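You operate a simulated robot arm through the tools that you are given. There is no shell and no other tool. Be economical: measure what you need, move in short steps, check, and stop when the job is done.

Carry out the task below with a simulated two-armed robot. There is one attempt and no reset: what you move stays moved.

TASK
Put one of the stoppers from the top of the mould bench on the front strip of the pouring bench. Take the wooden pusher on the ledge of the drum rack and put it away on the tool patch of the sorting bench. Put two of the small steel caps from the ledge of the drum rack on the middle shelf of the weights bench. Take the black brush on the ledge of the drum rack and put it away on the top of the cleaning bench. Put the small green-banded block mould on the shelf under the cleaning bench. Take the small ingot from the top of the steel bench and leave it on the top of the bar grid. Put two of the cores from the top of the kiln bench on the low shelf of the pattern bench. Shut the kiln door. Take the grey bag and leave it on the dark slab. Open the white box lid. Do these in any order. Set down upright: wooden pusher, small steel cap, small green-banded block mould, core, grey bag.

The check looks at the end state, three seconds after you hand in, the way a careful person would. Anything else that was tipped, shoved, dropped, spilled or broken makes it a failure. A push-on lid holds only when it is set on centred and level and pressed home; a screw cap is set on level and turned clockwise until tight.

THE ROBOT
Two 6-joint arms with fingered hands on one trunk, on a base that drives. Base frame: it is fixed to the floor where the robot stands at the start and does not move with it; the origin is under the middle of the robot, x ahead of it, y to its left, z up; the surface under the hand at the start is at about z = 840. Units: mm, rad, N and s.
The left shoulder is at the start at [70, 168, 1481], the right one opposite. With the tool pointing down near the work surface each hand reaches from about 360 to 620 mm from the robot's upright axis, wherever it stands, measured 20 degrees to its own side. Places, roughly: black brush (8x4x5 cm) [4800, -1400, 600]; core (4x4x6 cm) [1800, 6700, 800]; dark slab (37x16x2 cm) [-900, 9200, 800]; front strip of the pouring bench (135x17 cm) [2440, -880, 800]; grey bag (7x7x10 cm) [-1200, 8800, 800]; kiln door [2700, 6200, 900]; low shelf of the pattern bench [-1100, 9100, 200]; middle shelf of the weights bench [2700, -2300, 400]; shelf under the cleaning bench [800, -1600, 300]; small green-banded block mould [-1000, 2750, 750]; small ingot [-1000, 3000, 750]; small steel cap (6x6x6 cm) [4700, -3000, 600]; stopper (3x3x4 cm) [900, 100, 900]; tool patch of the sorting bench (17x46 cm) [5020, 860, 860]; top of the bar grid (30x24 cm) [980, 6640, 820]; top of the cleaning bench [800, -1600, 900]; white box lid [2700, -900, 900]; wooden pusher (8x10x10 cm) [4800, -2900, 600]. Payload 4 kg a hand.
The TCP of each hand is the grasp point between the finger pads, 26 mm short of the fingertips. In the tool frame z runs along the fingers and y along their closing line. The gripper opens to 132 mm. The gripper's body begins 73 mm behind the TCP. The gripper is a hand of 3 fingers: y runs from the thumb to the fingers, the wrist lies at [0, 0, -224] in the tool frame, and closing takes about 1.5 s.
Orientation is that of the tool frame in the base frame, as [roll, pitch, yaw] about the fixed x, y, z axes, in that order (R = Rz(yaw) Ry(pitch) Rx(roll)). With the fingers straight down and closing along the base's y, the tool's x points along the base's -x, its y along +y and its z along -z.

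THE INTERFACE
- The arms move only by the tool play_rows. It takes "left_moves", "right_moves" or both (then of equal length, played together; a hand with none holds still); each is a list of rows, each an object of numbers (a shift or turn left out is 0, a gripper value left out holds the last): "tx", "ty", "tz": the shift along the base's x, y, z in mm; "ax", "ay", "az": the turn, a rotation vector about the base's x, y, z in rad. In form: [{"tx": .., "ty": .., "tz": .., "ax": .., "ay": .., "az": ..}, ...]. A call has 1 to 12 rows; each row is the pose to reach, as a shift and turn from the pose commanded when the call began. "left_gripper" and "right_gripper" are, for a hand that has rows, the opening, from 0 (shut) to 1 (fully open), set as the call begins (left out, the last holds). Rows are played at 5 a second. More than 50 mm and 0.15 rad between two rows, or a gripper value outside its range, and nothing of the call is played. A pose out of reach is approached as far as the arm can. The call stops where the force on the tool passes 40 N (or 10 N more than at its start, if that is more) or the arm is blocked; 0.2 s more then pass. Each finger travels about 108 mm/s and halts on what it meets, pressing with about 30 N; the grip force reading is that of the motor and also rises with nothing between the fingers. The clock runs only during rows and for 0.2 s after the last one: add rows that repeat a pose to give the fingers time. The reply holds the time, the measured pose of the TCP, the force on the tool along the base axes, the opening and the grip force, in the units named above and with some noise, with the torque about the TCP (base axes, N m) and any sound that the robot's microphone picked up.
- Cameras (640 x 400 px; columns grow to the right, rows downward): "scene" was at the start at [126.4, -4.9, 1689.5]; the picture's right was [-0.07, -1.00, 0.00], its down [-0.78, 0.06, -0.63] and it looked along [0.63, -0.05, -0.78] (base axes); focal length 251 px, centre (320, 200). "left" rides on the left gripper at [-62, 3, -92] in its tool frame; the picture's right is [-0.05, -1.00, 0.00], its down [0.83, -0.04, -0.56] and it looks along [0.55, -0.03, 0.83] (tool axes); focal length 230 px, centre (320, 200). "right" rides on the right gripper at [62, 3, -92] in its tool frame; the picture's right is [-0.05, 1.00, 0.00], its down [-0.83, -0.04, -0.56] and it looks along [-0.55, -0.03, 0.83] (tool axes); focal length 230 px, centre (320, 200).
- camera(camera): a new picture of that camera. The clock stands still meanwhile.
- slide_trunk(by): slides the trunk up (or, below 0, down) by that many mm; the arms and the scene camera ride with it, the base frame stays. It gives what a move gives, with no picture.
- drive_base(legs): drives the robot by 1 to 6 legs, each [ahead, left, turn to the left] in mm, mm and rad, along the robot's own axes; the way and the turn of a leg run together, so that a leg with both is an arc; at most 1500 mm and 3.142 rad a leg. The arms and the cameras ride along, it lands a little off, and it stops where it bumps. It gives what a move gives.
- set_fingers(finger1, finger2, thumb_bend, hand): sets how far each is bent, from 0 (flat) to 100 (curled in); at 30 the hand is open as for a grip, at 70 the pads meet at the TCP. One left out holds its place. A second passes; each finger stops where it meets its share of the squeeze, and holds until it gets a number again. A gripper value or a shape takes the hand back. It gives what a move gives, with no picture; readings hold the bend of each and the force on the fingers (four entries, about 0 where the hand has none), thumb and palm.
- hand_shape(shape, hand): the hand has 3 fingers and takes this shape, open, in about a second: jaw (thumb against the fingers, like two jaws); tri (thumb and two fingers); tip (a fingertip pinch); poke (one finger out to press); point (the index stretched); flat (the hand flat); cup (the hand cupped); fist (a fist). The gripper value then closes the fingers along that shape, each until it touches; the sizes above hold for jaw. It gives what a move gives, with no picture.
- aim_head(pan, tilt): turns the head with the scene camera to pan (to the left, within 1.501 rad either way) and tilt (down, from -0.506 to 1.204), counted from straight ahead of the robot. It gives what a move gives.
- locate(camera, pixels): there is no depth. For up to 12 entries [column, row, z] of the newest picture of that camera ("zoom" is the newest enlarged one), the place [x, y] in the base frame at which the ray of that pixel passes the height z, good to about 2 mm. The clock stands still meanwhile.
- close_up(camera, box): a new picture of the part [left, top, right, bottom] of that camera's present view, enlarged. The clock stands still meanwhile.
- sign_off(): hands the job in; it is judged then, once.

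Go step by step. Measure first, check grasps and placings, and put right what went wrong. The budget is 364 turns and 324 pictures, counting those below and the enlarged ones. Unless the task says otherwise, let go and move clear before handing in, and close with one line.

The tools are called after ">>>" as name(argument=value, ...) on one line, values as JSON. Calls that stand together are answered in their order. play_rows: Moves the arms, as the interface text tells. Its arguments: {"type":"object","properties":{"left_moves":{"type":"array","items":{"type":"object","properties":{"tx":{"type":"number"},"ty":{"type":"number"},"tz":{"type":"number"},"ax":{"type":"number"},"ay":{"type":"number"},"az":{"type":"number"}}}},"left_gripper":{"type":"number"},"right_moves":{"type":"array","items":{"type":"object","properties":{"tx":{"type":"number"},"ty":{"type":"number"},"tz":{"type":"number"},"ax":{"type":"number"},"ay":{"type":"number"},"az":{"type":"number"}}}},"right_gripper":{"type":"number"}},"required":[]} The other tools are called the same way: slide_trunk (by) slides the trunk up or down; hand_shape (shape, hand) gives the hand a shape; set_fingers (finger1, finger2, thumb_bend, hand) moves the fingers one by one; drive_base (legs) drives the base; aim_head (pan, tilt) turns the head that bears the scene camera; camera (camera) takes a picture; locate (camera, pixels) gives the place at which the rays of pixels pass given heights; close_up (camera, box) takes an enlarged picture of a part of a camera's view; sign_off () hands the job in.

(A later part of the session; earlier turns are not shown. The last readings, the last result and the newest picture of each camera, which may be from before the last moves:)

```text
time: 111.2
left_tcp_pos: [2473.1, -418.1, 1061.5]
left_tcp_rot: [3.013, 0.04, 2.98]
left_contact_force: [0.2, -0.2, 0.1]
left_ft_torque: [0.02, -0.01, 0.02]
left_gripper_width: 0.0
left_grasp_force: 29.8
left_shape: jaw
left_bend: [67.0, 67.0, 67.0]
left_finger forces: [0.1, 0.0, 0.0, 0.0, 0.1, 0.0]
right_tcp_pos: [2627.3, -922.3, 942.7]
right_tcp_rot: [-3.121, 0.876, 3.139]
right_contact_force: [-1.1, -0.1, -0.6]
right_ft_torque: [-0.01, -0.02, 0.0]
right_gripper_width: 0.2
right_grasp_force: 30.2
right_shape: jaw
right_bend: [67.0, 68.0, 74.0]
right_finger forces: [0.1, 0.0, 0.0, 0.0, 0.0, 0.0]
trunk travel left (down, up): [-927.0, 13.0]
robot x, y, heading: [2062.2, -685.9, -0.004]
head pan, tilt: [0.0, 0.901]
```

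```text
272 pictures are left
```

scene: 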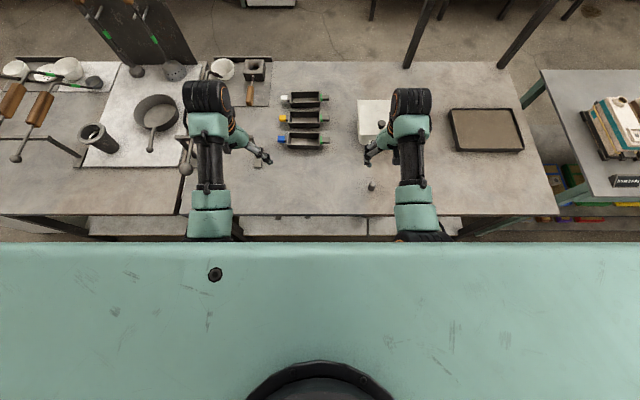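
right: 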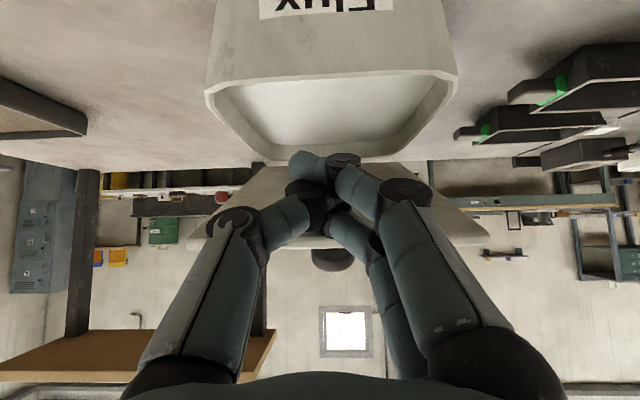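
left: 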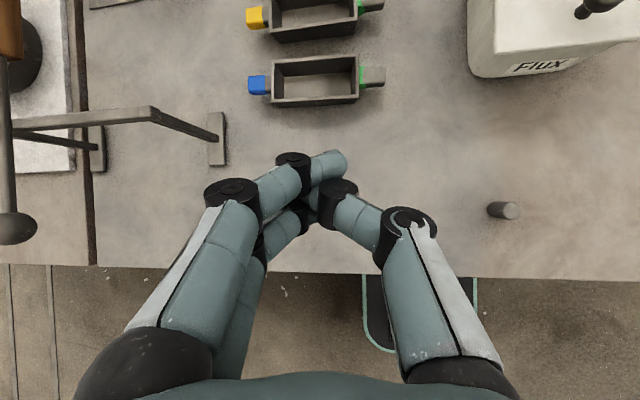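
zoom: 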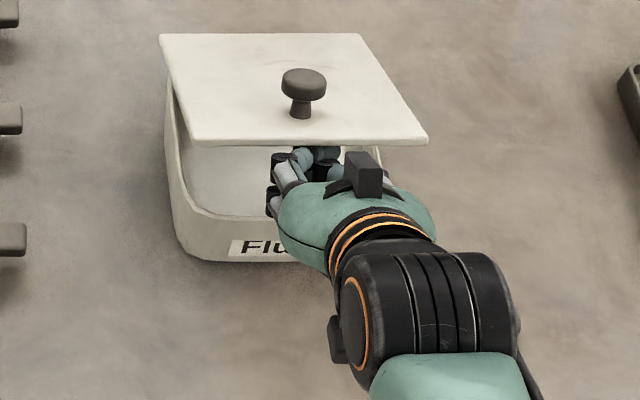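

Lid is well open with fingers beneath. Continue up and forward to flip it over.

>>> play_rows(right_moves=[{"tx": 10, "tz": 22}, {"tx": 22, "tz": 42}, {"tx": 40, "tz": 56}, {"tx": 62, "tz": 64}, {"tx": 85, "tz": 68}, {"tx": 108, "tz": 68}, {"tx": 130, "tz": 66}])

>>> close_up(camera="scene", box=[320, 160, 440, 280])

>>> camera(camera="right")

```text
time: 112.8
left_tcp_pos: [2473.3, -418.3, 1061.5]
left_tcp_rot: [3.012, 0.041, 2.98]
left_contact_force: [0.9, -0.1, -0.2]
left_ft_torque: [-0.03, 0.04, 0.01]
left_gripper_width: 0.3
left_grasp_force: 30.1
left_shape: jaw
left_bend: [67.0, 67.0, 67.0]
left_finger forces: [0.0, 0.1, 0.0, 0.1, 0.0, 0.0]
right_tcp_pos: [2755.7, -922.0, 1006.9]
right_tcp_rot: [-3.12, 0.873, 3.14]
right_contact_force: [0.2, -1.1, 0.3]
right_ft_torque: [0.03, 0.02, 0.0]
right_gripper_width: 0.0
right_grasp_force: 30.0
right_shape: jaw
right_bend: [67.0, 68.0, 74.0]
right_finger forces: [0.1, 0.1, 0.1, 0.1, 0.1, 0.0]
trunk travel left (down, up): [-927.0, 13.0]
robot x, y, heading: [2063.0, -688.0, -0.002]
head pan, tilt: [0.0, 0.901]
```

```text
3.33 times, centred on (380, 220) of scene
```

zoom: 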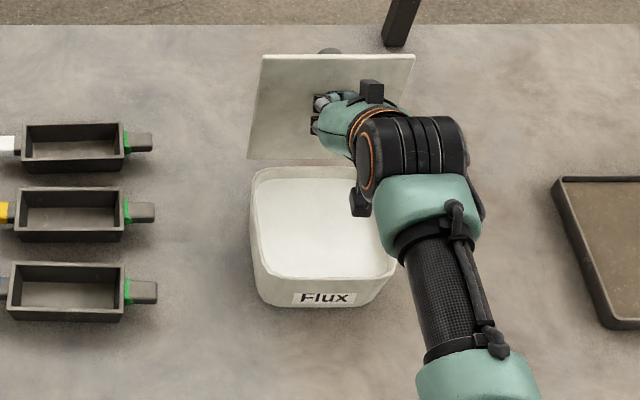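

```text
270 pictures are left
```

right: 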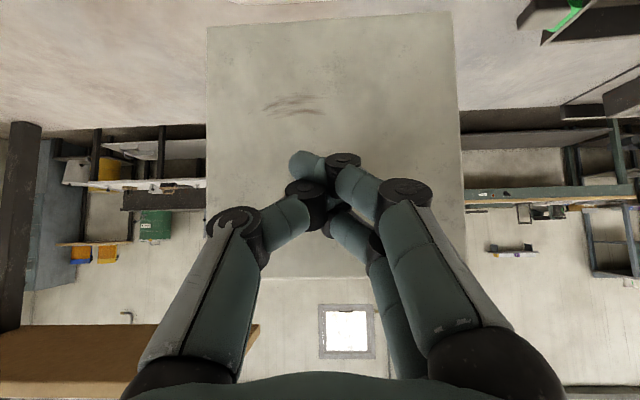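

Lid is about vertical and force is zero; nudge a bit further, then back off and see if it stays.

>>> play_rows(right_moves=[{"tx": 10}, {"tx": 20}, {"tx": 28}])

>>> play_rows(right_moves=[{"tx": -30, "tz": 15}, {"tx": -70, "tz": 30}, {"tx": -110, "tz": 40}, {"tx": -150, "tz": 40}, {"tx": -190, "tz": 40}, {"tx": -230, "tz": 40}])

>>> close_up(camera="scene", box=[320, 160, 440, 280])

```text
time: 113.6
left_tcp_pos: [2470.7, -418.0, 1062.7]
left_tcp_rot: [3.012, 0.043, 2.977]
left_contact_force: [-0.7, -0.3, -0.1]
left_ft_torque: [0.0, 0.01, 0.0]
left_gripper_width: 0.0
left_grasp_force: 30.0
left_shape: jaw
left_bend: [67.0, 67.0, 67.0]
left_finger forces: [0.0, 0.0, 0.0, 0.0, 0.1, 0.1]
right_tcp_pos: [2779.9, -923.9, 1008.9]
right_tcp_rot: [-3.12, 0.874, 3.139]
right_contact_force: [-4.5, -0.1, -0.8]
right_ft_torque: [0.06, 0.04, -0.04]
right_gripper_width: 0.0
right_grasp_force: 29.8
right_shape: jaw
right_bend: [67.0, 70.0, 74.0]
right_finger forces: [0.1, 0.0, 0.0, 0.1, 0.1, 0.0]
trunk travel left (down, up): [-927.0, 13.0]
robot x, y, heading: [2061.7, -680.4, -0.007]
head pan, tilt: [0.0, 0.901]
```

```text
time: 115.0
left_tcp_pos: [2471.2, -417.4, 1062.0]
left_tcp_rot: [3.013, 0.042, 2.98]
left_contact_force: [0.5, 0.2, -0.1]
left_ft_torque: [-0.03, -0.04, -0.01]
left_gripper_width: 0.1
left_grasp_force: 29.5
left_shape: jaw
left_bend: [67.0, 67.0, 67.0]
left_finger forces: [0.0, 0.0, 0.0, 0.0, 0.0, 0.1]
right_tcp_pos: [2550.1, -923.6, 1047.6]
right_tcp_rot: [-3.118, 0.876, -3.139]
right_contact_force: [-0.4, 0.2, 0.0]
right_ft_torque: [-0.03, 0.01, -0.03]
right_gripper_width: 0.0
right_grasp_force: 29.7
right_shape: jaw
right_bend: [67.0, 69.0, 74.0]
right_finger forces: [0.1, 0.0, 0.0, 0.1, 0.1, 0.0]
trunk travel left (down, up): [-927.0, 13.0]
robot x, y, heading: [2065.1, -689.3, -0.003]
head pan, tilt: [0.0, 0.901]
```

```text
3.33 times, centred on (380, 220) of scene
```

zoom: 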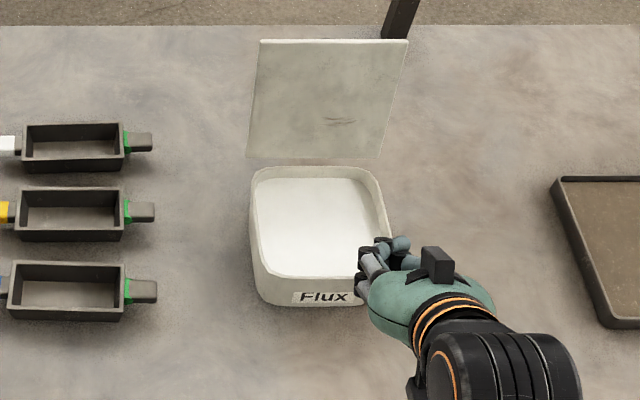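

The lid stays open past vertical. I straighten both hands and back the robot off into the aisle.

>>> play_rows(right_moves=[{"tx": -10, "ay": 0.14}, {"tx": -30, "ay": 0.28}, {"tx": -50, "ay": 0.42}, {"tx": -60, "ay": 0.56}, {"tx": -60, "ay": 0.7}, {"tx": -60, "ay": 0.84}, {"tx": -60, "ay": 0.875}], left_moves=[{"ax": -0.06, "az": 0.08}, {"ax": -0.12, "az": 0.15}, {"ax": -0.12, "az": 0.16}, {"ax": -0.12, "az": 0.16}, {"ax": -0.12, "az": 0.16}, {"ax": -0.12, "az": 0.16}, {"ax": -0.12, "az": 0.16}], right_gripper=0.5, left_gripper=0.5)

>>> drive_base(legs=[[-420, 0, 0], [0, 0, -1.571], [1400, 0, 0], [1400, 0, 0]])

>>> aim_head(pan=0.9, tilt=0.4)

>>> camera(camera="scene")

```text
time: 116.6
left_tcp_pos: [2472.7, -419.1, 1061.3]
left_tcp_rot: [3.132, 0.051, -3.14]
left_contact_force: [-0.9, 0.9, 0.0]
left_ft_torque: [0.01, 0.0, 0.0]
left_gripper_width: 65.7
left_grasp_force: 0.0
left_shape: jaw
left_bend: [73.0, 73.0, 70.0]
left_finger forces: [0.0, 0.0, 0.0, 0.0, 0.1, 0.1]
right_tcp_pos: [2492.6, -923.9, 1049.2]
right_tcp_rot: [-3.117, -0.002, 3.14]
right_contact_force: [0.4, 0.0, 0.8]
right_ft_torque: [-0.01, -0.01, -0.01]
right_gripper_width: 65.4
right_grasp_force: 0.0
right_shape: jaw
right_bend: [73.0, 73.0, 70.0]
right_finger forces: [0.0, 0.0, 0.0, 0.1, 0.0, 0.0]
trunk travel left (down, up): [-927.0, 13.0]
robot x, y, heading: [2063.0, -684.1, -0.002]
head pan, tilt: [0.0, 0.901]
```

```text
time: 136.6
left_tcp_pos: [1859.4, -3973.1, 1061.0]
left_tcp_rot: [3.134, 0.052, 1.554]
left_contact_force: [-0.2, -0.2, 0.4]
left_ft_torque: [0.0, 0.01, 0.0]
left_gripper_width: 65.5
left_grasp_force: 0.1
left_shape: jaw
left_bend: [73.0, 73.0, 70.0]
left_finger forces: [0.0, 0.0, 0.0, 0.0, 0.0, 0.0]
right_tcp_pos: [1355.1, -3984.4, 1049.0]
right_tcp_rot: [-3.117, -0.001, 1.552]
right_contact_force: [0.3, -0.5, 0.4]
right_ft_torque: [-0.03, 0.02, 0.0]
right_gripper_width: 65.3
right_grasp_force: 0.1
right_shape: jaw
right_bend: [73.0, 73.0, 70.0]
right_finger forces: [0.0, 0.0, 0.1, 0.0, 0.0, 0.0]
trunk travel left (down, up): [-927.0, 13.0]
robot x, y, heading: [1600.1, -3558.2, -1.594]
head pan, tilt: [0.0, 0.901]
```

```text
time: 137.8
left_tcp_pos: [1860.7, -3973.7, 1061.8]
left_tcp_rot: [3.133, 0.05, 1.553]
left_contact_force: [-0.7, 0.0, -0.4]
left_ft_torque: [-0.01, 0.04, -0.01]
left_gripper_width: 65.7
left_grasp_force: 0.0
left_shape: jaw
left_bend: [73.0, 73.0, 70.0]
left_finger forces: [0.0, 0.1, 0.0, 0.0, 0.0, 0.1]
right_tcp_pos: [1354.0, -3983.2, 1049.4]
right_tcp_rot: [-3.117, 0.0, 1.55]
right_contact_force: [-0.1, 0.9, 0.1]
right_ft_torque: [-0.05, 0.01, 0.0]
right_gripper_width: 65.5
right_grasp_force: 0.1
right_shape: jaw
right_bend: [73.0, 73.0, 70.0]
right_finger forces: [0.0, 0.1, 0.0, 0.1, 0.0, 0.0]
trunk travel left (down, up): [-927.0, 13.0]
robot x, y, heading: [1601.4, -3557.3, -1.596]
head pan, tilt: [0.901, 0.4]
```

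```text
268 pictures are left
```

scene: 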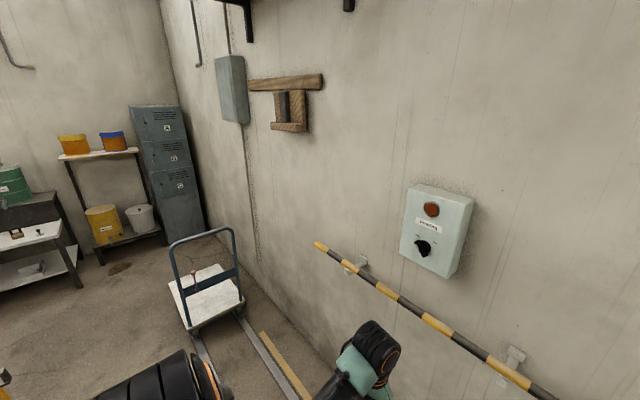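

>>> drive_base(legs=[[0, 0, 1.571]])

>>> aim_head(pan=0.0, tilt=0.55)

>>> camera(camera="scene")

```text
time: 142.0
left_tcp_pos: [2017.3, -3298.6, 1060.8]
left_tcp_rot: [3.131, 0.048, 3.124]
left_contact_force: [0.5, -0.1, 0.5]
left_ft_torque: [-0.02, -0.02, 0.02]
left_gripper_width: 65.6
left_grasp_force: 0.1
left_shape: jaw
left_bend: [73.0, 73.0, 70.0]
left_finger forces: [0.0, 0.0, 0.0, 0.0, 0.0, 0.1]
right_tcp_pos: [2027.9, -3804.8, 1049.0]
right_tcp_rot: [-3.118, -0.001, 3.119]
right_contact_force: [0.2, -0.2, -0.8]
right_ft_torque: [-0.02, -0.01, 0.0]
right_gripper_width: 65.6
right_grasp_force: 0.0
right_shape: jaw
right_bend: [73.0, 73.0, 70.0]
right_finger forces: [0.0, 0.1, 0.0, 0.1, 0.0, 0.1]
trunk travel left (down, up): [-927.0, 13.0]
robot x, y, heading: [1603.1, -3552.6, -0.02]
head pan, tilt: [0.901, 0.4]
```

```text
time: 143.2
left_tcp_pos: [2017.3, -3298.4, 1061.3]
left_tcp_rot: [3.131, 0.052, 3.123]
left_contact_force: [0.1, 0.7, 0.3]
left_ft_torque: [0.0, 0.02, -0.03]
left_gripper_width: 65.4
left_grasp_force: 0.1
left_shape: jaw
left_bend: [73.0, 73.0, 70.0]
left_finger forces: [0.0, 0.0, 0.0, 0.1, 0.1, 0.0]
right_tcp_pos: [2027.8, -3803.6, 1049.7]
right_tcp_rot: [-3.119, 0.0, 3.12]
right_contact_force: [-1.0, -0.1, 0.3]
right_ft_torque: [-0.03, 0.0, -0.02]
right_gripper_width: 65.3
right_grasp_force: 0.1
right_shape: jaw
right_bend: [73.0, 73.0, 70.0]
right_finger forces: [0.0, 0.0, 0.0, 0.1, 0.0, 0.0]
trunk travel left (down, up): [-927.0, 13.0]
robot x, y, heading: [1599.5, -3558.6, -0.024]
head pan, tilt: [0.0, 0.55]
```

```text
267 pictures are left
```

scene: 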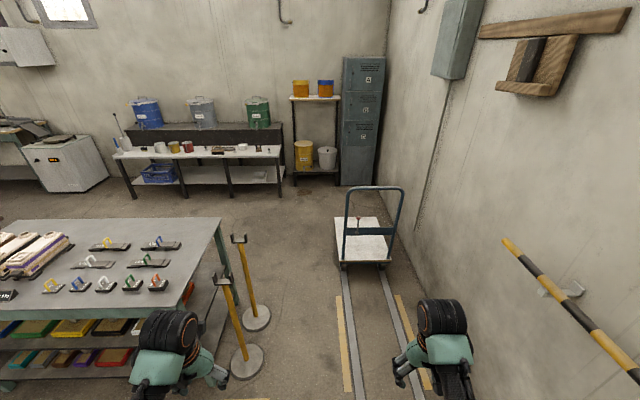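

>>> locate(camera="scene", pixels=[[263, 360, 0], [270, 320, 0], [336, 265, 150], [400, 265, 150], [345, 240, 0], [334, 218, 200], [338, 300, 0], [222, 220, 900], [285, 190, 0], [127, 198, 0], [116, 158, 600], [282, 153, 600]])

>>> close_up(camera="scene", box=[90, 90, 350, 220])

```text
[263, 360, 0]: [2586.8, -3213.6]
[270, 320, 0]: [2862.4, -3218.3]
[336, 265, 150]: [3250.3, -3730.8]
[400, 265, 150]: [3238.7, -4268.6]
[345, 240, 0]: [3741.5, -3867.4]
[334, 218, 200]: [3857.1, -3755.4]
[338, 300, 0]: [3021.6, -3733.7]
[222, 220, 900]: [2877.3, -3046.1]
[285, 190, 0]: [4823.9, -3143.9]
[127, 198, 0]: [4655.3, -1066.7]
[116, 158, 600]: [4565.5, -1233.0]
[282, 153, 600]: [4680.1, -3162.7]
```

```text
2.46 times, centred on (220, 155) of scene
```

zoom: 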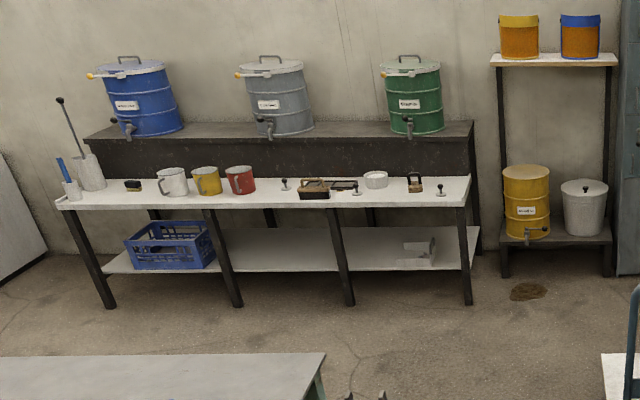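

Barrier posts' right edges are at y≈−3215 (x 2587–2950), cart left edge y≈−3731 from x≈3240; a base of ~416 mm fits through carefully. Check heights of post tops and cart handle.

>>> locate(camera="scene", pixels=[[222, 281, 900], [222, 281, 1000], [222, 281, 1100], [240, 238, 900], [240, 238, 1000], [375, 188, 900], [375, 188, 1000], [375, 188, 1100], [245, 375, 0], [257, 330, 0]])

>>> drive_base(legs=[[0, 0, 0.022], [1000, 45, 0]])

>>> aim_head(pan=0.0, tilt=1.0)

>>> camera(camera="scene")

```text
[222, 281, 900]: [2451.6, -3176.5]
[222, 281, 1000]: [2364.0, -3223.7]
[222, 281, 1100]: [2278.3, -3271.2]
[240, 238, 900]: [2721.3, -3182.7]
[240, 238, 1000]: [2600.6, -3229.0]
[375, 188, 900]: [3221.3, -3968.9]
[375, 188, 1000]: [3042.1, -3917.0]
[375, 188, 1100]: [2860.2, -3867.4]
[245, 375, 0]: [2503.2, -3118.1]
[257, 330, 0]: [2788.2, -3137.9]
```

```text
time: 148.7
left_tcp_pos: [2995.2, -3247.2, 1060.7]
left_tcp_rot: [3.134, 0.054, -3.138]
left_contact_force: [0.0, 0.2, -0.4]
left_ft_torque: [-0.05, 0.03, -0.03]
left_gripper_width: 65.6
left_grasp_force: 0.0
left_shape: jaw
left_bend: [73.0, 73.0, 70.0]
left_finger forces: [0.0, 0.0, 0.0, 0.1, 0.0, 0.1]
right_tcp_pos: [3016.0, -3751.8, 1048.2]
right_tcp_rot: [-3.12, 0.001, 3.14]
right_contact_force: [-1.3, 1.2, 0.9]
right_ft_torque: [0.04, 0.01, -0.02]
right_gripper_width: 65.7
right_grasp_force: 0.1
right_shape: jaw
right_bend: [73.0, 73.0, 70.0]
right_finger forces: [0.0, 0.1, 0.0, 0.1, 0.0, 0.0]
trunk travel left (down, up): [-927.0, 13.0]
robot x, y, heading: [2581.6, -3513.1, -0.003]
head pan, tilt: [0.0, 0.55]
```

```text
time: 149.6
left_tcp_pos: [2996.1, -3246.8, 1060.2]
left_tcp_rot: [3.132, 0.051, -3.138]
left_contact_force: [-0.2, -0.3, -0.6]
left_ft_torque: [0.02, 0.01, 0.0]
left_gripper_width: 65.6
left_grasp_force: 0.1
left_shape: jaw
left_bend: [73.0, 73.0, 70.0]
left_finger forces: [0.0, 0.1, 0.0, 0.0, 0.0, 0.0]
right_tcp_pos: [3016.6, -3752.7, 1049.3]
right_tcp_rot: [-3.119, -0.001, 3.141]
right_contact_force: [-0.2, 0.0, -0.5]
right_ft_torque: [-0.02, 0.0, 0.03]
right_gripper_width: 65.4
right_grasp_force: 0.1
right_shape: jaw
right_bend: [73.0, 73.0, 70.0]
right_finger forces: [0.0, 0.0, 0.0, 0.0, 0.1, 0.1]
trunk travel left (down, up): [-927.0, 13.0]
robot x, y, heading: [2586.4, -3514.0, -0.006]
head pan, tilt: [0.0, 1.0]
```

```text
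265 pictures are left
```

scene: 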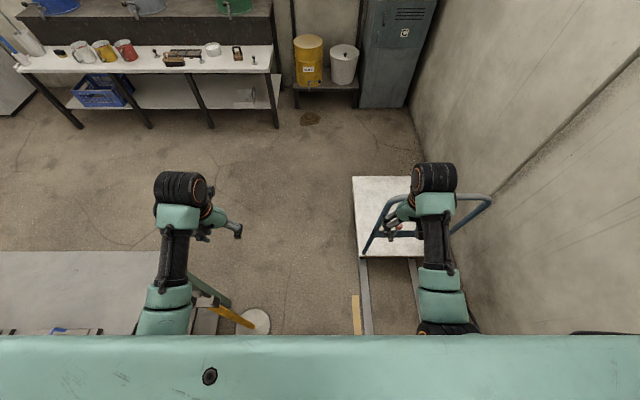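

Tops of the posts and the handle are at about z 900, under my hands. Continue through the gap.

>>> drive_base(legs=[[600, 60, 0], [250, 250, 0]])

>>> aim_head(pan=0.15, tilt=0.6)

>>> camera(camera="scene")

```text
time: 154.8
left_tcp_pos: [3839.6, -2956.8, 1062.8]
left_tcp_rot: [3.13, 0.052, 3.136]
left_contact_force: [0.3, -0.4, -0.1]
left_ft_torque: [-0.01, -0.02, 0.01]
left_gripper_width: 65.5
left_grasp_force: 0.0
left_shape: jaw
left_bend: [73.0, 73.0, 70.0]
left_finger forces: [0.0, 0.0, 0.0, 0.0, 0.0, 0.0]
right_tcp_pos: [3857.1, -3462.5, 1048.7]
right_tcp_rot: [-3.118, 0.0, 3.132]
right_contact_force: [-0.9, 0.8, -0.3]
right_ft_torque: [0.02, -0.02, -0.01]
right_gripper_width: 65.4
right_grasp_force: 0.1
right_shape: jaw
right_bend: [73.0, 73.0, 70.0]
right_finger forces: [0.1, 0.0, 0.1, 0.1, 0.0, 0.0]
trunk travel left (down, up): [-927.0, 13.0]
robot x, y, heading: [3427.5, -3221.2, -0.006]
head pan, tilt: [0.0, 1.0]
```

```text
time: 155.6
left_tcp_pos: [3841.9, -2955.4, 1061.4]
left_tcp_rot: [3.133, 0.051, 3.135]
left_contact_force: [-0.2, 0.1, 0.6]
left_ft_torque: [-0.02, 0.0, -0.01]
left_gripper_width: 65.7
left_grasp_force: 0.1
left_shape: jaw
left_bend: [73.0, 73.0, 70.0]
left_finger forces: [0.0, 0.0, 0.1, 0.0, 0.1, 0.0]
right_tcp_pos: [3858.4, -3460.3, 1048.2]
right_tcp_rot: [-3.119, -0.002, 3.133]
right_contact_force: [0.5, 0.0, 0.2]
right_ft_torque: [0.0, 0.01, -0.01]
right_gripper_width: 65.5
right_grasp_force: 0.1
right_shape: jaw
right_bend: [73.0, 73.0, 70.0]
right_finger forces: [0.0, 0.0, 0.0, 0.1, 0.0, 0.1]
trunk travel left (down, up): [-927.0, 13.0]
robot x, y, heading: [3428.5, -3219.1, -0.009]
head pan, tilt: [0.15, 0.6]
```

```text
264 pictures are left
```

scene: 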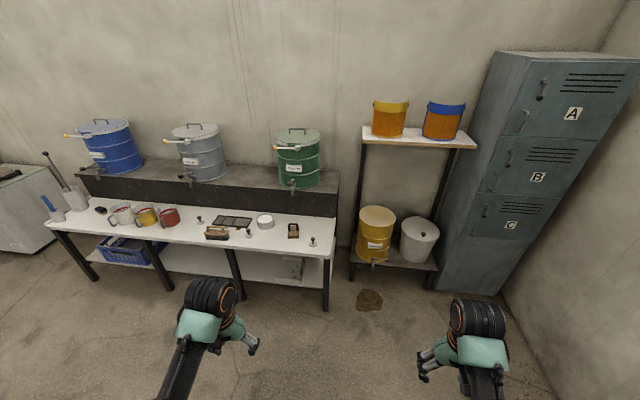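

>>> close_up(camera="scene", box=[180, 195, 340, 265])

>>> locate(camera="scene", pixels=[[200, 222, 600], [248, 237, 600], [312, 246, 600], [216, 239, 600], [293, 237, 600], [265, 228, 600], [101, 213, 600], [330, 258, 600], [327, 308, 0], [230, 229, 600]])

```text
4.00 times, centred on (260, 230) of scene
```

zoom: 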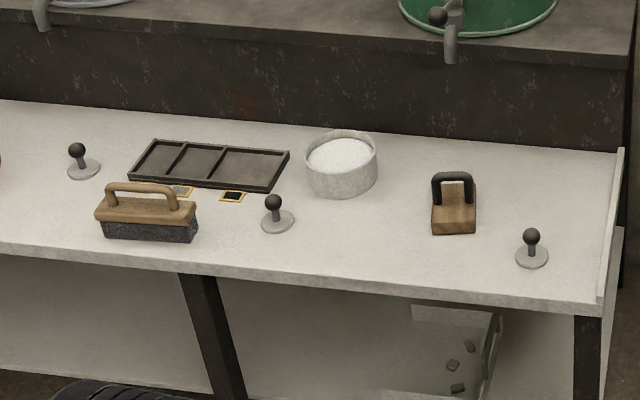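

```text
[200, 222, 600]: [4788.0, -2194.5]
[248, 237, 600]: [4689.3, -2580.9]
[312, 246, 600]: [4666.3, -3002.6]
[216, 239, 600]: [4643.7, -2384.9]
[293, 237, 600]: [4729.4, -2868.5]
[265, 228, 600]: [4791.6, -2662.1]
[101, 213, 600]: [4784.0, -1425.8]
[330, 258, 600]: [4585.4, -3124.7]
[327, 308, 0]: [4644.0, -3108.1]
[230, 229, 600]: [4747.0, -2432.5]
```

Caps are at ≈(4666,−3003), (4689,−2581), (4788,−2195); pusher at ≈(4729,−2868). I drive to stand before the first two caps, one per hand.

>>> drive_base(legs=[[740, 430, 0]])

>>> slide_trunk(by=-200)

>>> aim_head(pan=0.0, tilt=0.9)

>>> camera(camera="scene")

>>> camera(camera="right")

>>> camera(camera="left")

```text
time: 160.1
left_tcp_pos: [4577.0, -2548.7, 1061.7]
left_tcp_rot: [3.132, 0.053, 3.115]
left_contact_force: [-0.3, 0.0, 0.7]
left_ft_torque: [-0.05, 0.01, -0.01]
left_gripper_width: 65.6
left_grasp_force: 0.1
left_shape: jaw
left_bend: [73.0, 73.0, 70.0]
left_finger forces: [0.0, 0.0, 0.0, 0.0, 0.0, 0.0]
right_tcp_pos: [4582.1, -3055.8, 1048.4]
right_tcp_rot: [-3.12, 0.001, 3.108]
right_contact_force: [0.0, 0.2, -0.5]
right_ft_torque: [-0.02, 0.0, -0.05]
right_gripper_width: 65.7
right_grasp_force: 0.0
right_shape: jaw
right_bend: [73.0, 73.0, 70.0]
right_finger forces: [0.1, 0.0, 0.1, 0.1, 0.1, 0.0]
trunk travel left (down, up): [-927.0, 13.0]
robot x, y, heading: [4154.8, -2804.1, -0.038]
head pan, tilt: [0.15, 0.6]
```

```text
time: 162.3
left_tcp_pos: [4576.0, -2548.7, 861.9]
left_tcp_rot: [3.132, 0.049, 3.114]
left_contact_force: [0.3, -0.4, 0.8]
left_ft_torque: [0.0, 0.02, 0.01]
left_gripper_width: 65.4
left_grasp_force: 0.1
left_shape: jaw
left_bend: [73.0, 73.0, 70.0]
left_finger forces: [0.0, 0.1, 0.0, 0.0, 0.1, 0.0]
right_tcp_pos: [4580.9, -3054.5, 848.1]
right_tcp_rot: [-3.117, 0.0, 3.108]
right_contact_force: [-0.1, 1.0, 0.4]
right_ft_torque: [-0.03, -0.01, -0.01]
right_gripper_width: 65.5
right_grasp_force: 0.1
right_shape: jaw
right_bend: [73.0, 73.0, 70.0]
right_finger forces: [0.1, 0.0, 0.0, 0.1, 0.0, 0.0]
trunk travel left (down, up): [-727.0, 213.0]
robot x, y, heading: [4158.6, -2801.4, -0.037]
head pan, tilt: [0.15, 0.6]
```

```text
time: 163.1
left_tcp_pos: [4577.6, -2548.8, 860.5]
left_tcp_rot: [3.132, 0.05, 3.113]
left_contact_force: [-0.4, 0.4, -0.1]
left_ft_torque: [-0.01, -0.03, 0.0]
left_gripper_width: 65.4
left_grasp_force: 0.0
left_shape: jaw
left_bend: [73.0, 73.0, 70.0]
left_finger forces: [0.0, 0.1, 0.0, 0.1, 0.1, 0.1]
right_tcp_pos: [4580.8, -3053.7, 849.0]
right_tcp_rot: [-3.118, -0.002, 3.109]
right_contact_force: [0.0, 0.2, -0.2]
right_ft_torque: [-0.01, -0.02, 0.03]
right_gripper_width: 65.7
right_grasp_force: 0.0
right_shape: jaw
right_bend: [73.0, 73.0, 70.0]
right_finger forces: [0.0, 0.0, 0.0, 0.0, 0.0, 0.0]
trunk travel left (down, up): [-727.0, 213.0]
robot x, y, heading: [4158.6, -2800.7, -0.035]
head pan, tilt: [0.0, 0.901]
```

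```text
262 pictures are left
```

scene: 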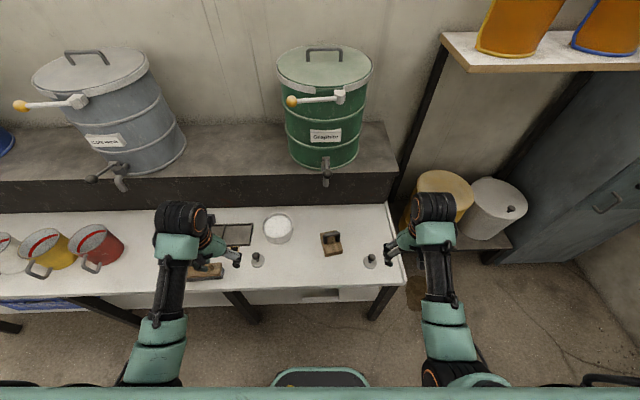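

```text
261 pictures are left
```

right: 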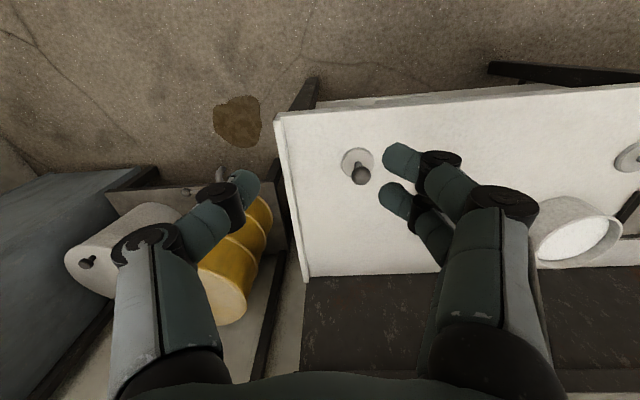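

```text
260 pictures are left
```

left: 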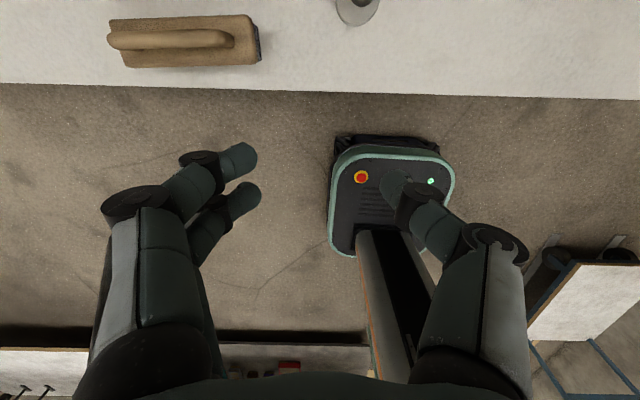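

>>> locate(camera="scene", pixels=[[370, 265, 600], [370, 265, 550], [257, 264, 600], [257, 264, 550], [405, 282, 600], [405, 282, 550], [331, 252, 600]])

>>> locate(camera="right", pixels=[[357, 162, 600], [357, 162, 550], [280, 117, 600], [280, 117, 550], [361, 174, 650], [361, 174, 620]])

>>> locate(camera="left", pixels=[[355, 8, 600], [330, 137, 250], [330, 137, 150], [450, 137, 250], [340, 250, 300]])

>>> close_up(camera="right", box=[310, 130, 410, 200])

```text
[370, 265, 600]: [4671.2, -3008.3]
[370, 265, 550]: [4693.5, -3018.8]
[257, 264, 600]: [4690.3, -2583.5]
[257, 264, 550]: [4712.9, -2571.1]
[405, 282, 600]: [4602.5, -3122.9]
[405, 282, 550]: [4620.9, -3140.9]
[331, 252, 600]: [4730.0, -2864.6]
```

```text
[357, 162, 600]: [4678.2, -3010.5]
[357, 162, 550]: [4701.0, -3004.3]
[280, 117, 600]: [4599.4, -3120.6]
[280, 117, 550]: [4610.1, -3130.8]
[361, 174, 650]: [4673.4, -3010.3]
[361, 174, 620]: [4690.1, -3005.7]
```

```text
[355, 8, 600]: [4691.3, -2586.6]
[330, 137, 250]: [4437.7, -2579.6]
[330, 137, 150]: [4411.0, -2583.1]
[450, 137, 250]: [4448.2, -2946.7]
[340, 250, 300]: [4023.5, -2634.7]
```

```text
5.71 times, centred on (360, 165) of right
```

zoom: 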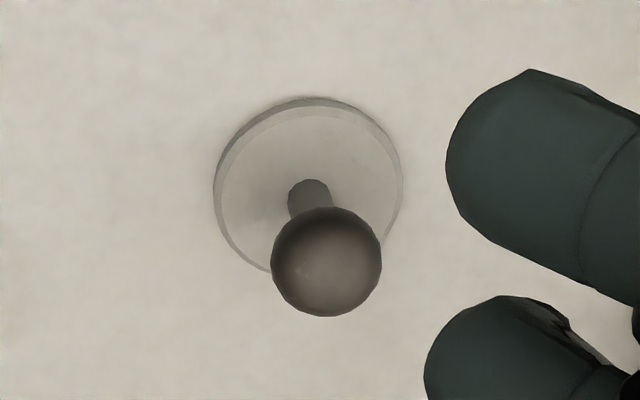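

Ledge is at z≈600; right cap at (4675,−3009), left cap at (4691,−2585), ball ≈z 645. I pre-pose both hands pitched 45° forward above the caps.

>>> play_rows(right_moves=[{"tx": -10, "ty": 7, "tz": -10, "ay": -0.131}, {"tx": -20, "ty": 14, "tz": -20, "ay": -0.262}, {"tx": -20, "ty": 22, "tz": -35, "ay": -0.393}, {"tx": -10, "ty": 30, "tz": -60, "ay": -0.524}, {"tx": 10, "ty": 38, "tz": -90, "ay": -0.655}, {"tx": 34, "ty": 44, "tz": -120, "ay": -0.785}, {"tx": 34, "ty": 44, "tz": -120, "ay": -0.785}], right_gripper=0.55)

>>> play_rows(left_moves=[{"tx": -10, "ty": 0, "tz": -10, "ay": -0.131}, {"tx": -20, "ty": -6, "tz": -20, "ay": -0.262}, {"tx": -20, "ty": -12, "tz": -35, "ay": -0.393}, {"tx": -5, "ty": -20, "tz": -60, "ay": -0.524}, {"tx": 20, "ty": -30, "tz": -90, "ay": -0.655}, {"tx": 54, "ty": -37, "tz": -120, "ay": -0.785}, {"tx": 54, "ty": -37, "tz": -120, "ay": -0.785}], left_gripper=0.55)

>>> camera(camera="right")

>>> camera(camera="left")

```text
time: 164.7
left_tcp_pos: [4577.6, -2549.5, 860.7]
left_tcp_rot: [3.134, 0.053, 3.113]
left_contact_force: [-0.3, 0.3, -0.6]
left_ft_torque: [0.02, 0.04, 0.0]
left_gripper_width: 65.4
left_grasp_force: 0.0
left_shape: jaw
left_bend: [73.0, 73.0, 70.0]
left_finger forces: [0.0, 0.0, 0.0, 0.1, 0.0, 0.1]
right_tcp_pos: [4615.7, -3012.0, 724.4]
right_tcp_rot: [3.131, 0.781, 3.094]
right_contact_force: [-0.1, 0.7, 0.0]
right_ft_torque: [-0.01, 0.03, -0.03]
right_gripper_width: 71.9
right_grasp_force: 0.0
right_shape: jaw
right_bend: [72.0, 72.0, 70.0]
right_finger forces: [0.0, 0.0, 0.0, 0.0, 0.1, 0.0]
trunk travel left (down, up): [-727.0, 213.0]
robot x, y, heading: [4161.4, -2802.7, -0.036]
head pan, tilt: [0.0, 0.901]
```

```text
time: 166.3
left_tcp_pos: [4632.8, -2582.8, 738.5]
left_tcp_rot: [3.102, 0.834, 3.101]
left_contact_force: [-0.2, 0.6, -0.3]
left_ft_torque: [-0.02, -0.01, -0.01]
left_gripper_width: 72.3
left_grasp_force: 0.0
left_shape: jaw
left_bend: [72.0, 72.0, 70.0]
left_finger forces: [0.1, 0.1, 0.0, 0.0, 0.1, 0.0]
right_tcp_pos: [4615.2, -3012.9, 727.3]
right_tcp_rot: [3.133, 0.783, 3.097]
right_contact_force: [-0.1, 0.6, 0.5]
right_ft_torque: [-0.03, 0.0, -0.01]
right_gripper_width: 72.0
right_grasp_force: 0.0
right_shape: jaw
right_bend: [72.0, 72.0, 70.0]
right_finger forces: [0.1, 0.0, 0.1, 0.1, 0.0, 0.0]
trunk travel left (down, up): [-727.0, 213.0]
robot x, y, heading: [4158.4, -2799.8, -0.035]
head pan, tilt: [0.0, 0.901]
```

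```text
258 pictures are left
```

right: 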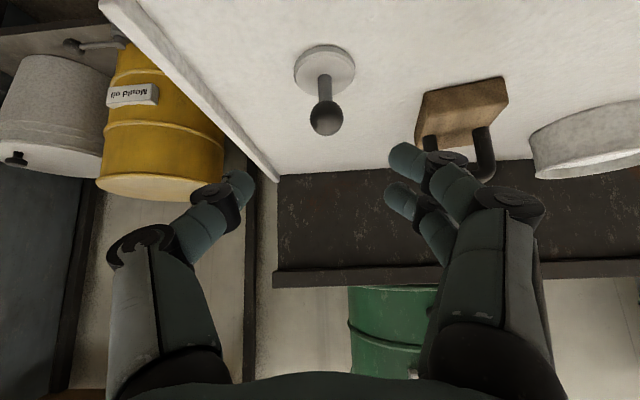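

```text
257 pictures are left
```

left: 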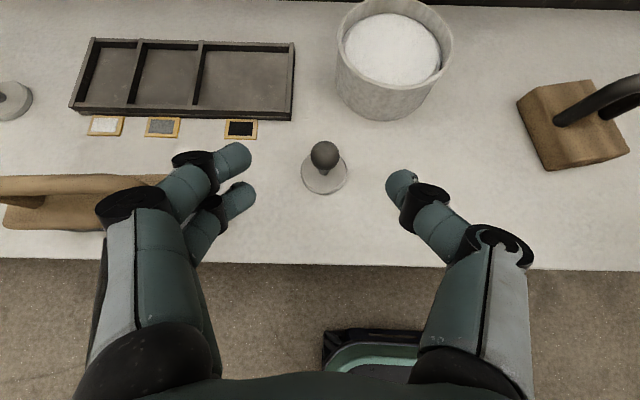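

Both hands pitch fine here. Measure the balls: right image (326,117), left image (324,156).

>>> locate(camera="right", pixels=[[326, 117, 645], [326, 117, 655], [325, 70, 603]])

>>> locate(camera="left", pixels=[[324, 156, 645], [324, 156, 655], [325, 175, 603]])

```text
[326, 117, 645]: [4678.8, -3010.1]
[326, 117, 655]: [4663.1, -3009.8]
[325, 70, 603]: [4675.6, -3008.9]
```

```text
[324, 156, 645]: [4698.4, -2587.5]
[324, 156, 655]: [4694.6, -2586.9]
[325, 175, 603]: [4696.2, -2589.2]
```

>>> play_rows(right_moves=[{"tx": 20, "ty": 1, "tz": -25}, {"tx": 40, "ty": 2, "tz": -50}, {"tx": 59, "ty": 2, "tz": -75}, {"tx": 59, "ty": 2, "tz": -75}], left_moves=[{"tx": 21, "ty": -2, "tz": -29}, {"tx": 42, "ty": -4, "tz": -58}, {"tx": 63, "ty": -5, "tz": -87}, {"tx": 63, "ty": -5, "tz": -87}])

>>> camera(camera="right")

>>> camera(camera="left")

```text
time: 167.3
left_tcp_pos: [4695.3, -2591.8, 653.5]
left_tcp_rot: [3.104, 0.837, 3.1]
left_contact_force: [0.5, -0.1, 0.0]
left_ft_torque: [-0.01, 0.0, -0.02]
left_gripper_width: 71.8
left_grasp_force: 0.1
left_shape: jaw
left_bend: [72.0, 72.0, 70.0]
left_finger forces: [0.1, 0.0, 0.1, 0.0, 0.0, 0.0]
right_tcp_pos: [4672.6, -3010.8, 652.1]
right_tcp_rot: [3.134, 0.784, 3.097]
right_contact_force: [-0.4, 0.7, -0.9]
right_ft_torque: [0.0, 0.0, 0.0]
right_gripper_width: 72.0
right_grasp_force: 0.0
right_shape: jaw
right_bend: [72.0, 72.0, 70.0]
right_finger forces: [0.0, 0.1, 0.0, 0.1, 0.0, 0.0]
trunk travel left (down, up): [-727.0, 213.0]
robot x, y, heading: [4157.8, -2805.0, -0.035]
head pan, tilt: [0.0, 0.901]
```

```text
256 pictures are left
```

right: 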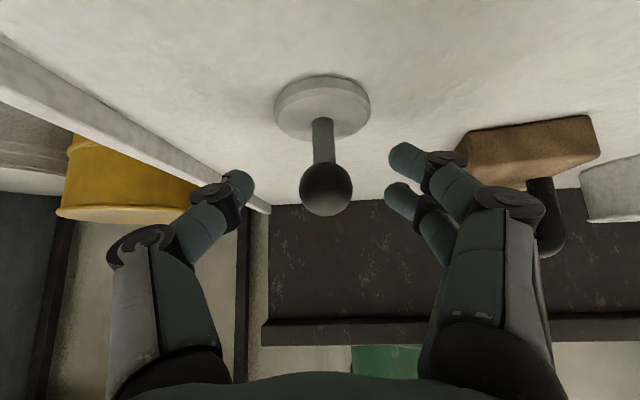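

```text
255 pictures are left
```

left: 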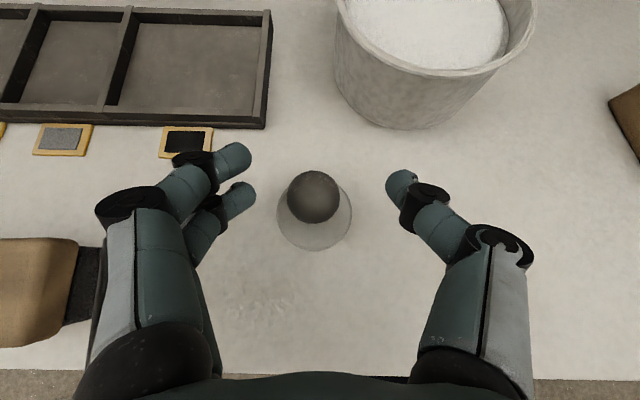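

Both balls sit between the pads ((326,188) right; (312,197) left, slightly +y). Close both, nudging left +3 mm.

>>> play_rows(right_moves=[{}, {}, {}, {}, {}, {}], left_moves=[{"ty": 4}, {"ty": 4}, {"ty": 4}, {"ty": 4}, {"ty": 4}, {"ty": 4}], right_gripper=0.05, left_gripper=0.05)

>>> play_rows(right_moves=[{"tz": 30}, {"tz": 70}, {"tz": 110}, {"tz": 130}], left_moves=[{"tz": 30}, {"tz": 70}, {"tz": 110}, {"tz": 130}])

>>> camera(camera="right")

>>> camera(camera="left")

```text
time: 168.7
left_tcp_pos: [4695.3, -2587.0, 653.4]
left_tcp_rot: [3.104, 0.836, 3.099]
left_contact_force: [0.9, 0.1, -0.7]
left_ft_torque: [-0.04, 0.03, 0.01]
left_gripper_width: 0.1
left_grasp_force: 30.2
left_shape: jaw
left_bend: [66.0, 72.0, 74.0]
left_finger forces: [0.0, 0.0, 0.2, 0.1, 0.2, 0.1]
right_tcp_pos: [4672.6, -3010.4, 651.6]
right_tcp_rot: [3.133, 0.784, 3.096]
right_contact_force: [-0.8, 0.1, 0.4]
right_ft_torque: [0.01, -0.02, -0.01]
right_gripper_width: 0.1
right_grasp_force: 30.0
right_shape: jaw
right_bend: [71.0, 71.0, 73.0]
right_finger forces: [0.0, 0.1, 0.0, 0.1, 0.1, 0.0]
trunk travel left (down, up): [-727.0, 213.0]
robot x, y, heading: [4157.7, -2806.3, -0.034]
head pan, tilt: [0.0, 0.901]
```

```text
time: 169.7
left_tcp_pos: [4691.9, -2586.7, 784.1]
left_tcp_rot: [3.104, 0.837, 3.099]
left_contact_force: [0.5, 0.3, 0.5]
left_ft_torque: [-0.03, -0.01, -0.02]
left_gripper_width: 0.1
left_grasp_force: 29.9
left_shape: jaw
left_bend: [66.0, 72.0, 73.0]
left_finger forces: [0.1, 0.0, 0.0, 0.0, 0.1, 0.0]
right_tcp_pos: [4673.5, -3011.3, 782.0]
right_tcp_rot: [3.132, 0.785, 3.096]
right_contact_force: [0.5, 0.4, -0.4]
right_ft_torque: [0.02, 0.06, -0.03]
right_gripper_width: 0.2
right_grasp_force: 30.1
right_shape: jaw
right_bend: [71.0, 71.0, 73.0]
right_finger forces: [0.1, 0.0, 0.1, 0.0, 0.1, 0.1]
trunk travel left (down, up): [-727.0, 213.0]
robot x, y, heading: [4157.3, -2805.9, -0.034]
head pan, tilt: [0.0, 0.901]
```

```text
254 pictures are left
```

right: 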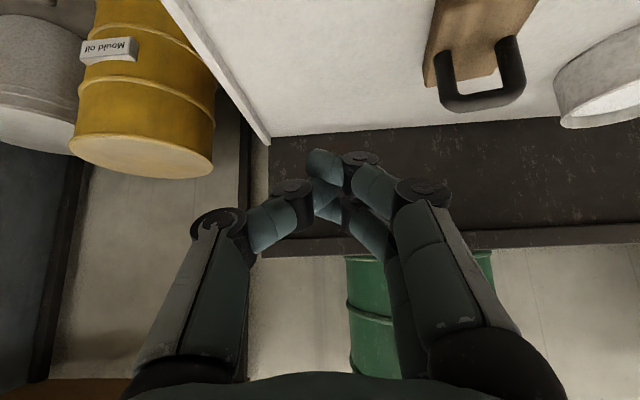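

```text
253 pictures are left
```

left: 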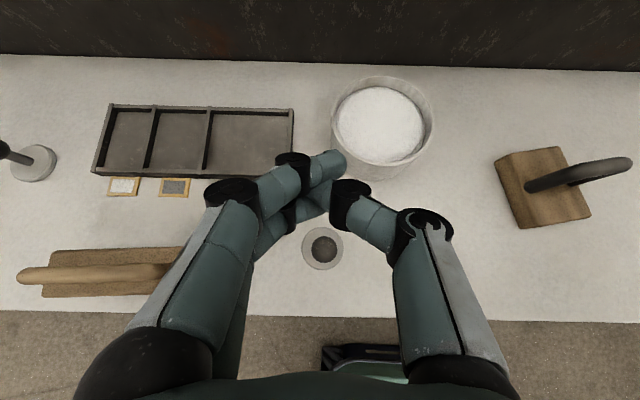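

Both grips closed on nothing: the balls sit lower than I assumed. Check the caps and measure ball height.

>>> close_up(camera="scene", box=[230, 220, 410, 300])

>>> locate(camera="left", pixels=[[323, 250, 600], [323, 250, 630], [323, 250, 640], [323, 250, 650]])

```text
3.56 times, centred on (320, 260) of scene
```

zoom: 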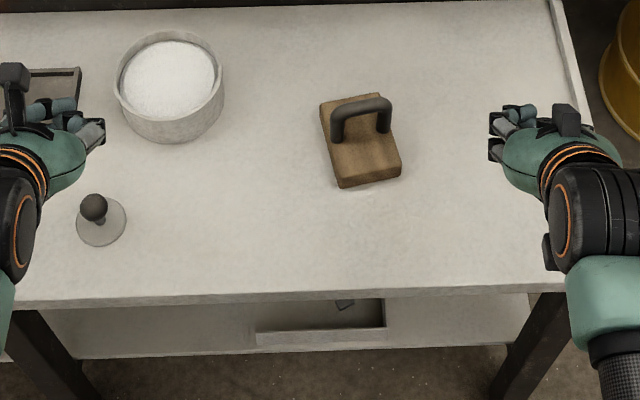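

```text
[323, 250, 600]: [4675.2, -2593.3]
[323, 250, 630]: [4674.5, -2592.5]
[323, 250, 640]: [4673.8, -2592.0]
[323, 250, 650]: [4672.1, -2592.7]
```

>>> play_rows(right_moves=[{"tx": -45}, {"tx": -90}], left_moves=[{"tx": -45}, {"tx": -90}], right_gripper=0.5, left_gripper=0.5)

>>> camera(camera="right")

>>> close_up(camera="scene", box=[240, 230, 400, 300])

```text
time: 170.3
left_tcp_pos: [4601.7, -2588.0, 785.0]
left_tcp_rot: [3.101, 0.839, 3.098]
left_contact_force: [1.0, 0.2, 0.1]
left_ft_torque: [0.01, -0.02, -0.03]
left_gripper_width: 65.7
left_grasp_force: 0.1
left_shape: jaw
left_bend: [73.0, 73.0, 70.0]
left_finger forces: [0.0, 0.0, 0.1, 0.0, 0.0, 0.0]
right_tcp_pos: [4591.3, -3016.8, 790.2]
right_tcp_rot: [-3.108, 0.808, 3.142]
right_contact_force: [0.1, -0.1, -0.5]
right_ft_torque: [0.0, -0.04, 0.0]
right_gripper_width: 65.6
right_grasp_force: 0.0
right_shape: jaw
right_bend: [73.0, 73.0, 70.0]
right_finger forces: [0.0, 0.0, 0.1, 0.1, 0.1, 0.0]
trunk travel left (down, up): [-727.0, 213.0]
robot x, y, heading: [4157.5, -2803.5, -0.033]
head pan, tilt: [0.0, 0.901]
```

```text
251 pictures are left
```

right: 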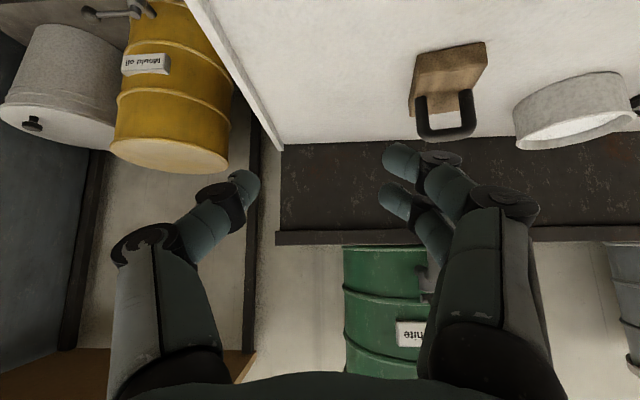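

```text
4.00 times, centred on (320, 265) of scene
```

zoom: 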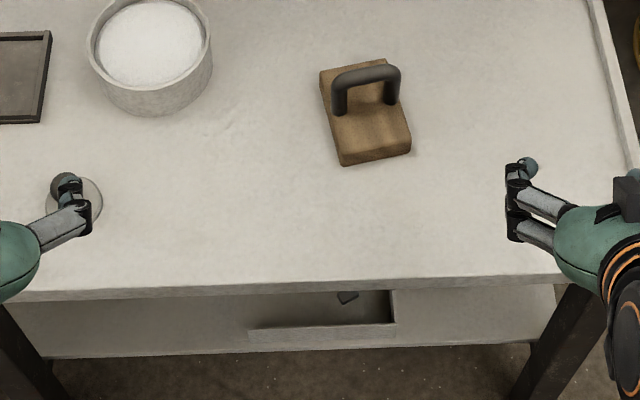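

>>> play_rows(right_moves=[{"tx": -20, "tz": 45}, {"tx": -40, "ty": -30, "tz": 80, "ay": 0.14}, {"tx": -50, "ty": -60, "tz": 110, "ay": 0.28}, {"tx": -60, "ty": -60, "tz": 120, "ay": 0.42}])

>>> close_up(camera="scene", box=[240, 220, 420, 320])

>>> camera(camera="right")

```text
refused: row 2 steps farther than a row can; nothing moved
```

```text
3.56 times, centred on (330, 270) of scene
```

zoom: 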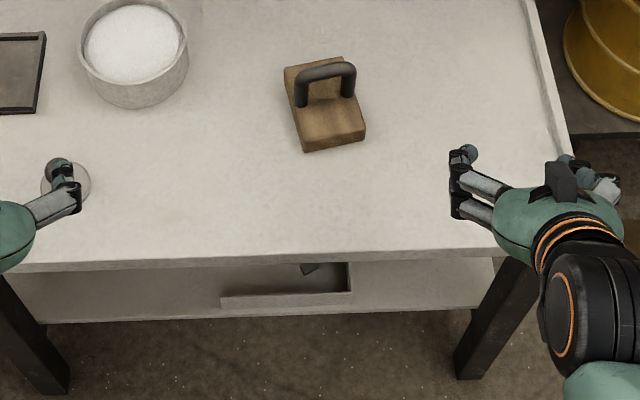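

```text
248 pictures are left
```

right: 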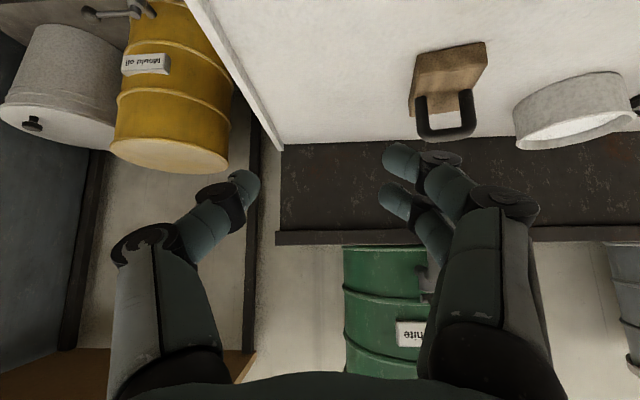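

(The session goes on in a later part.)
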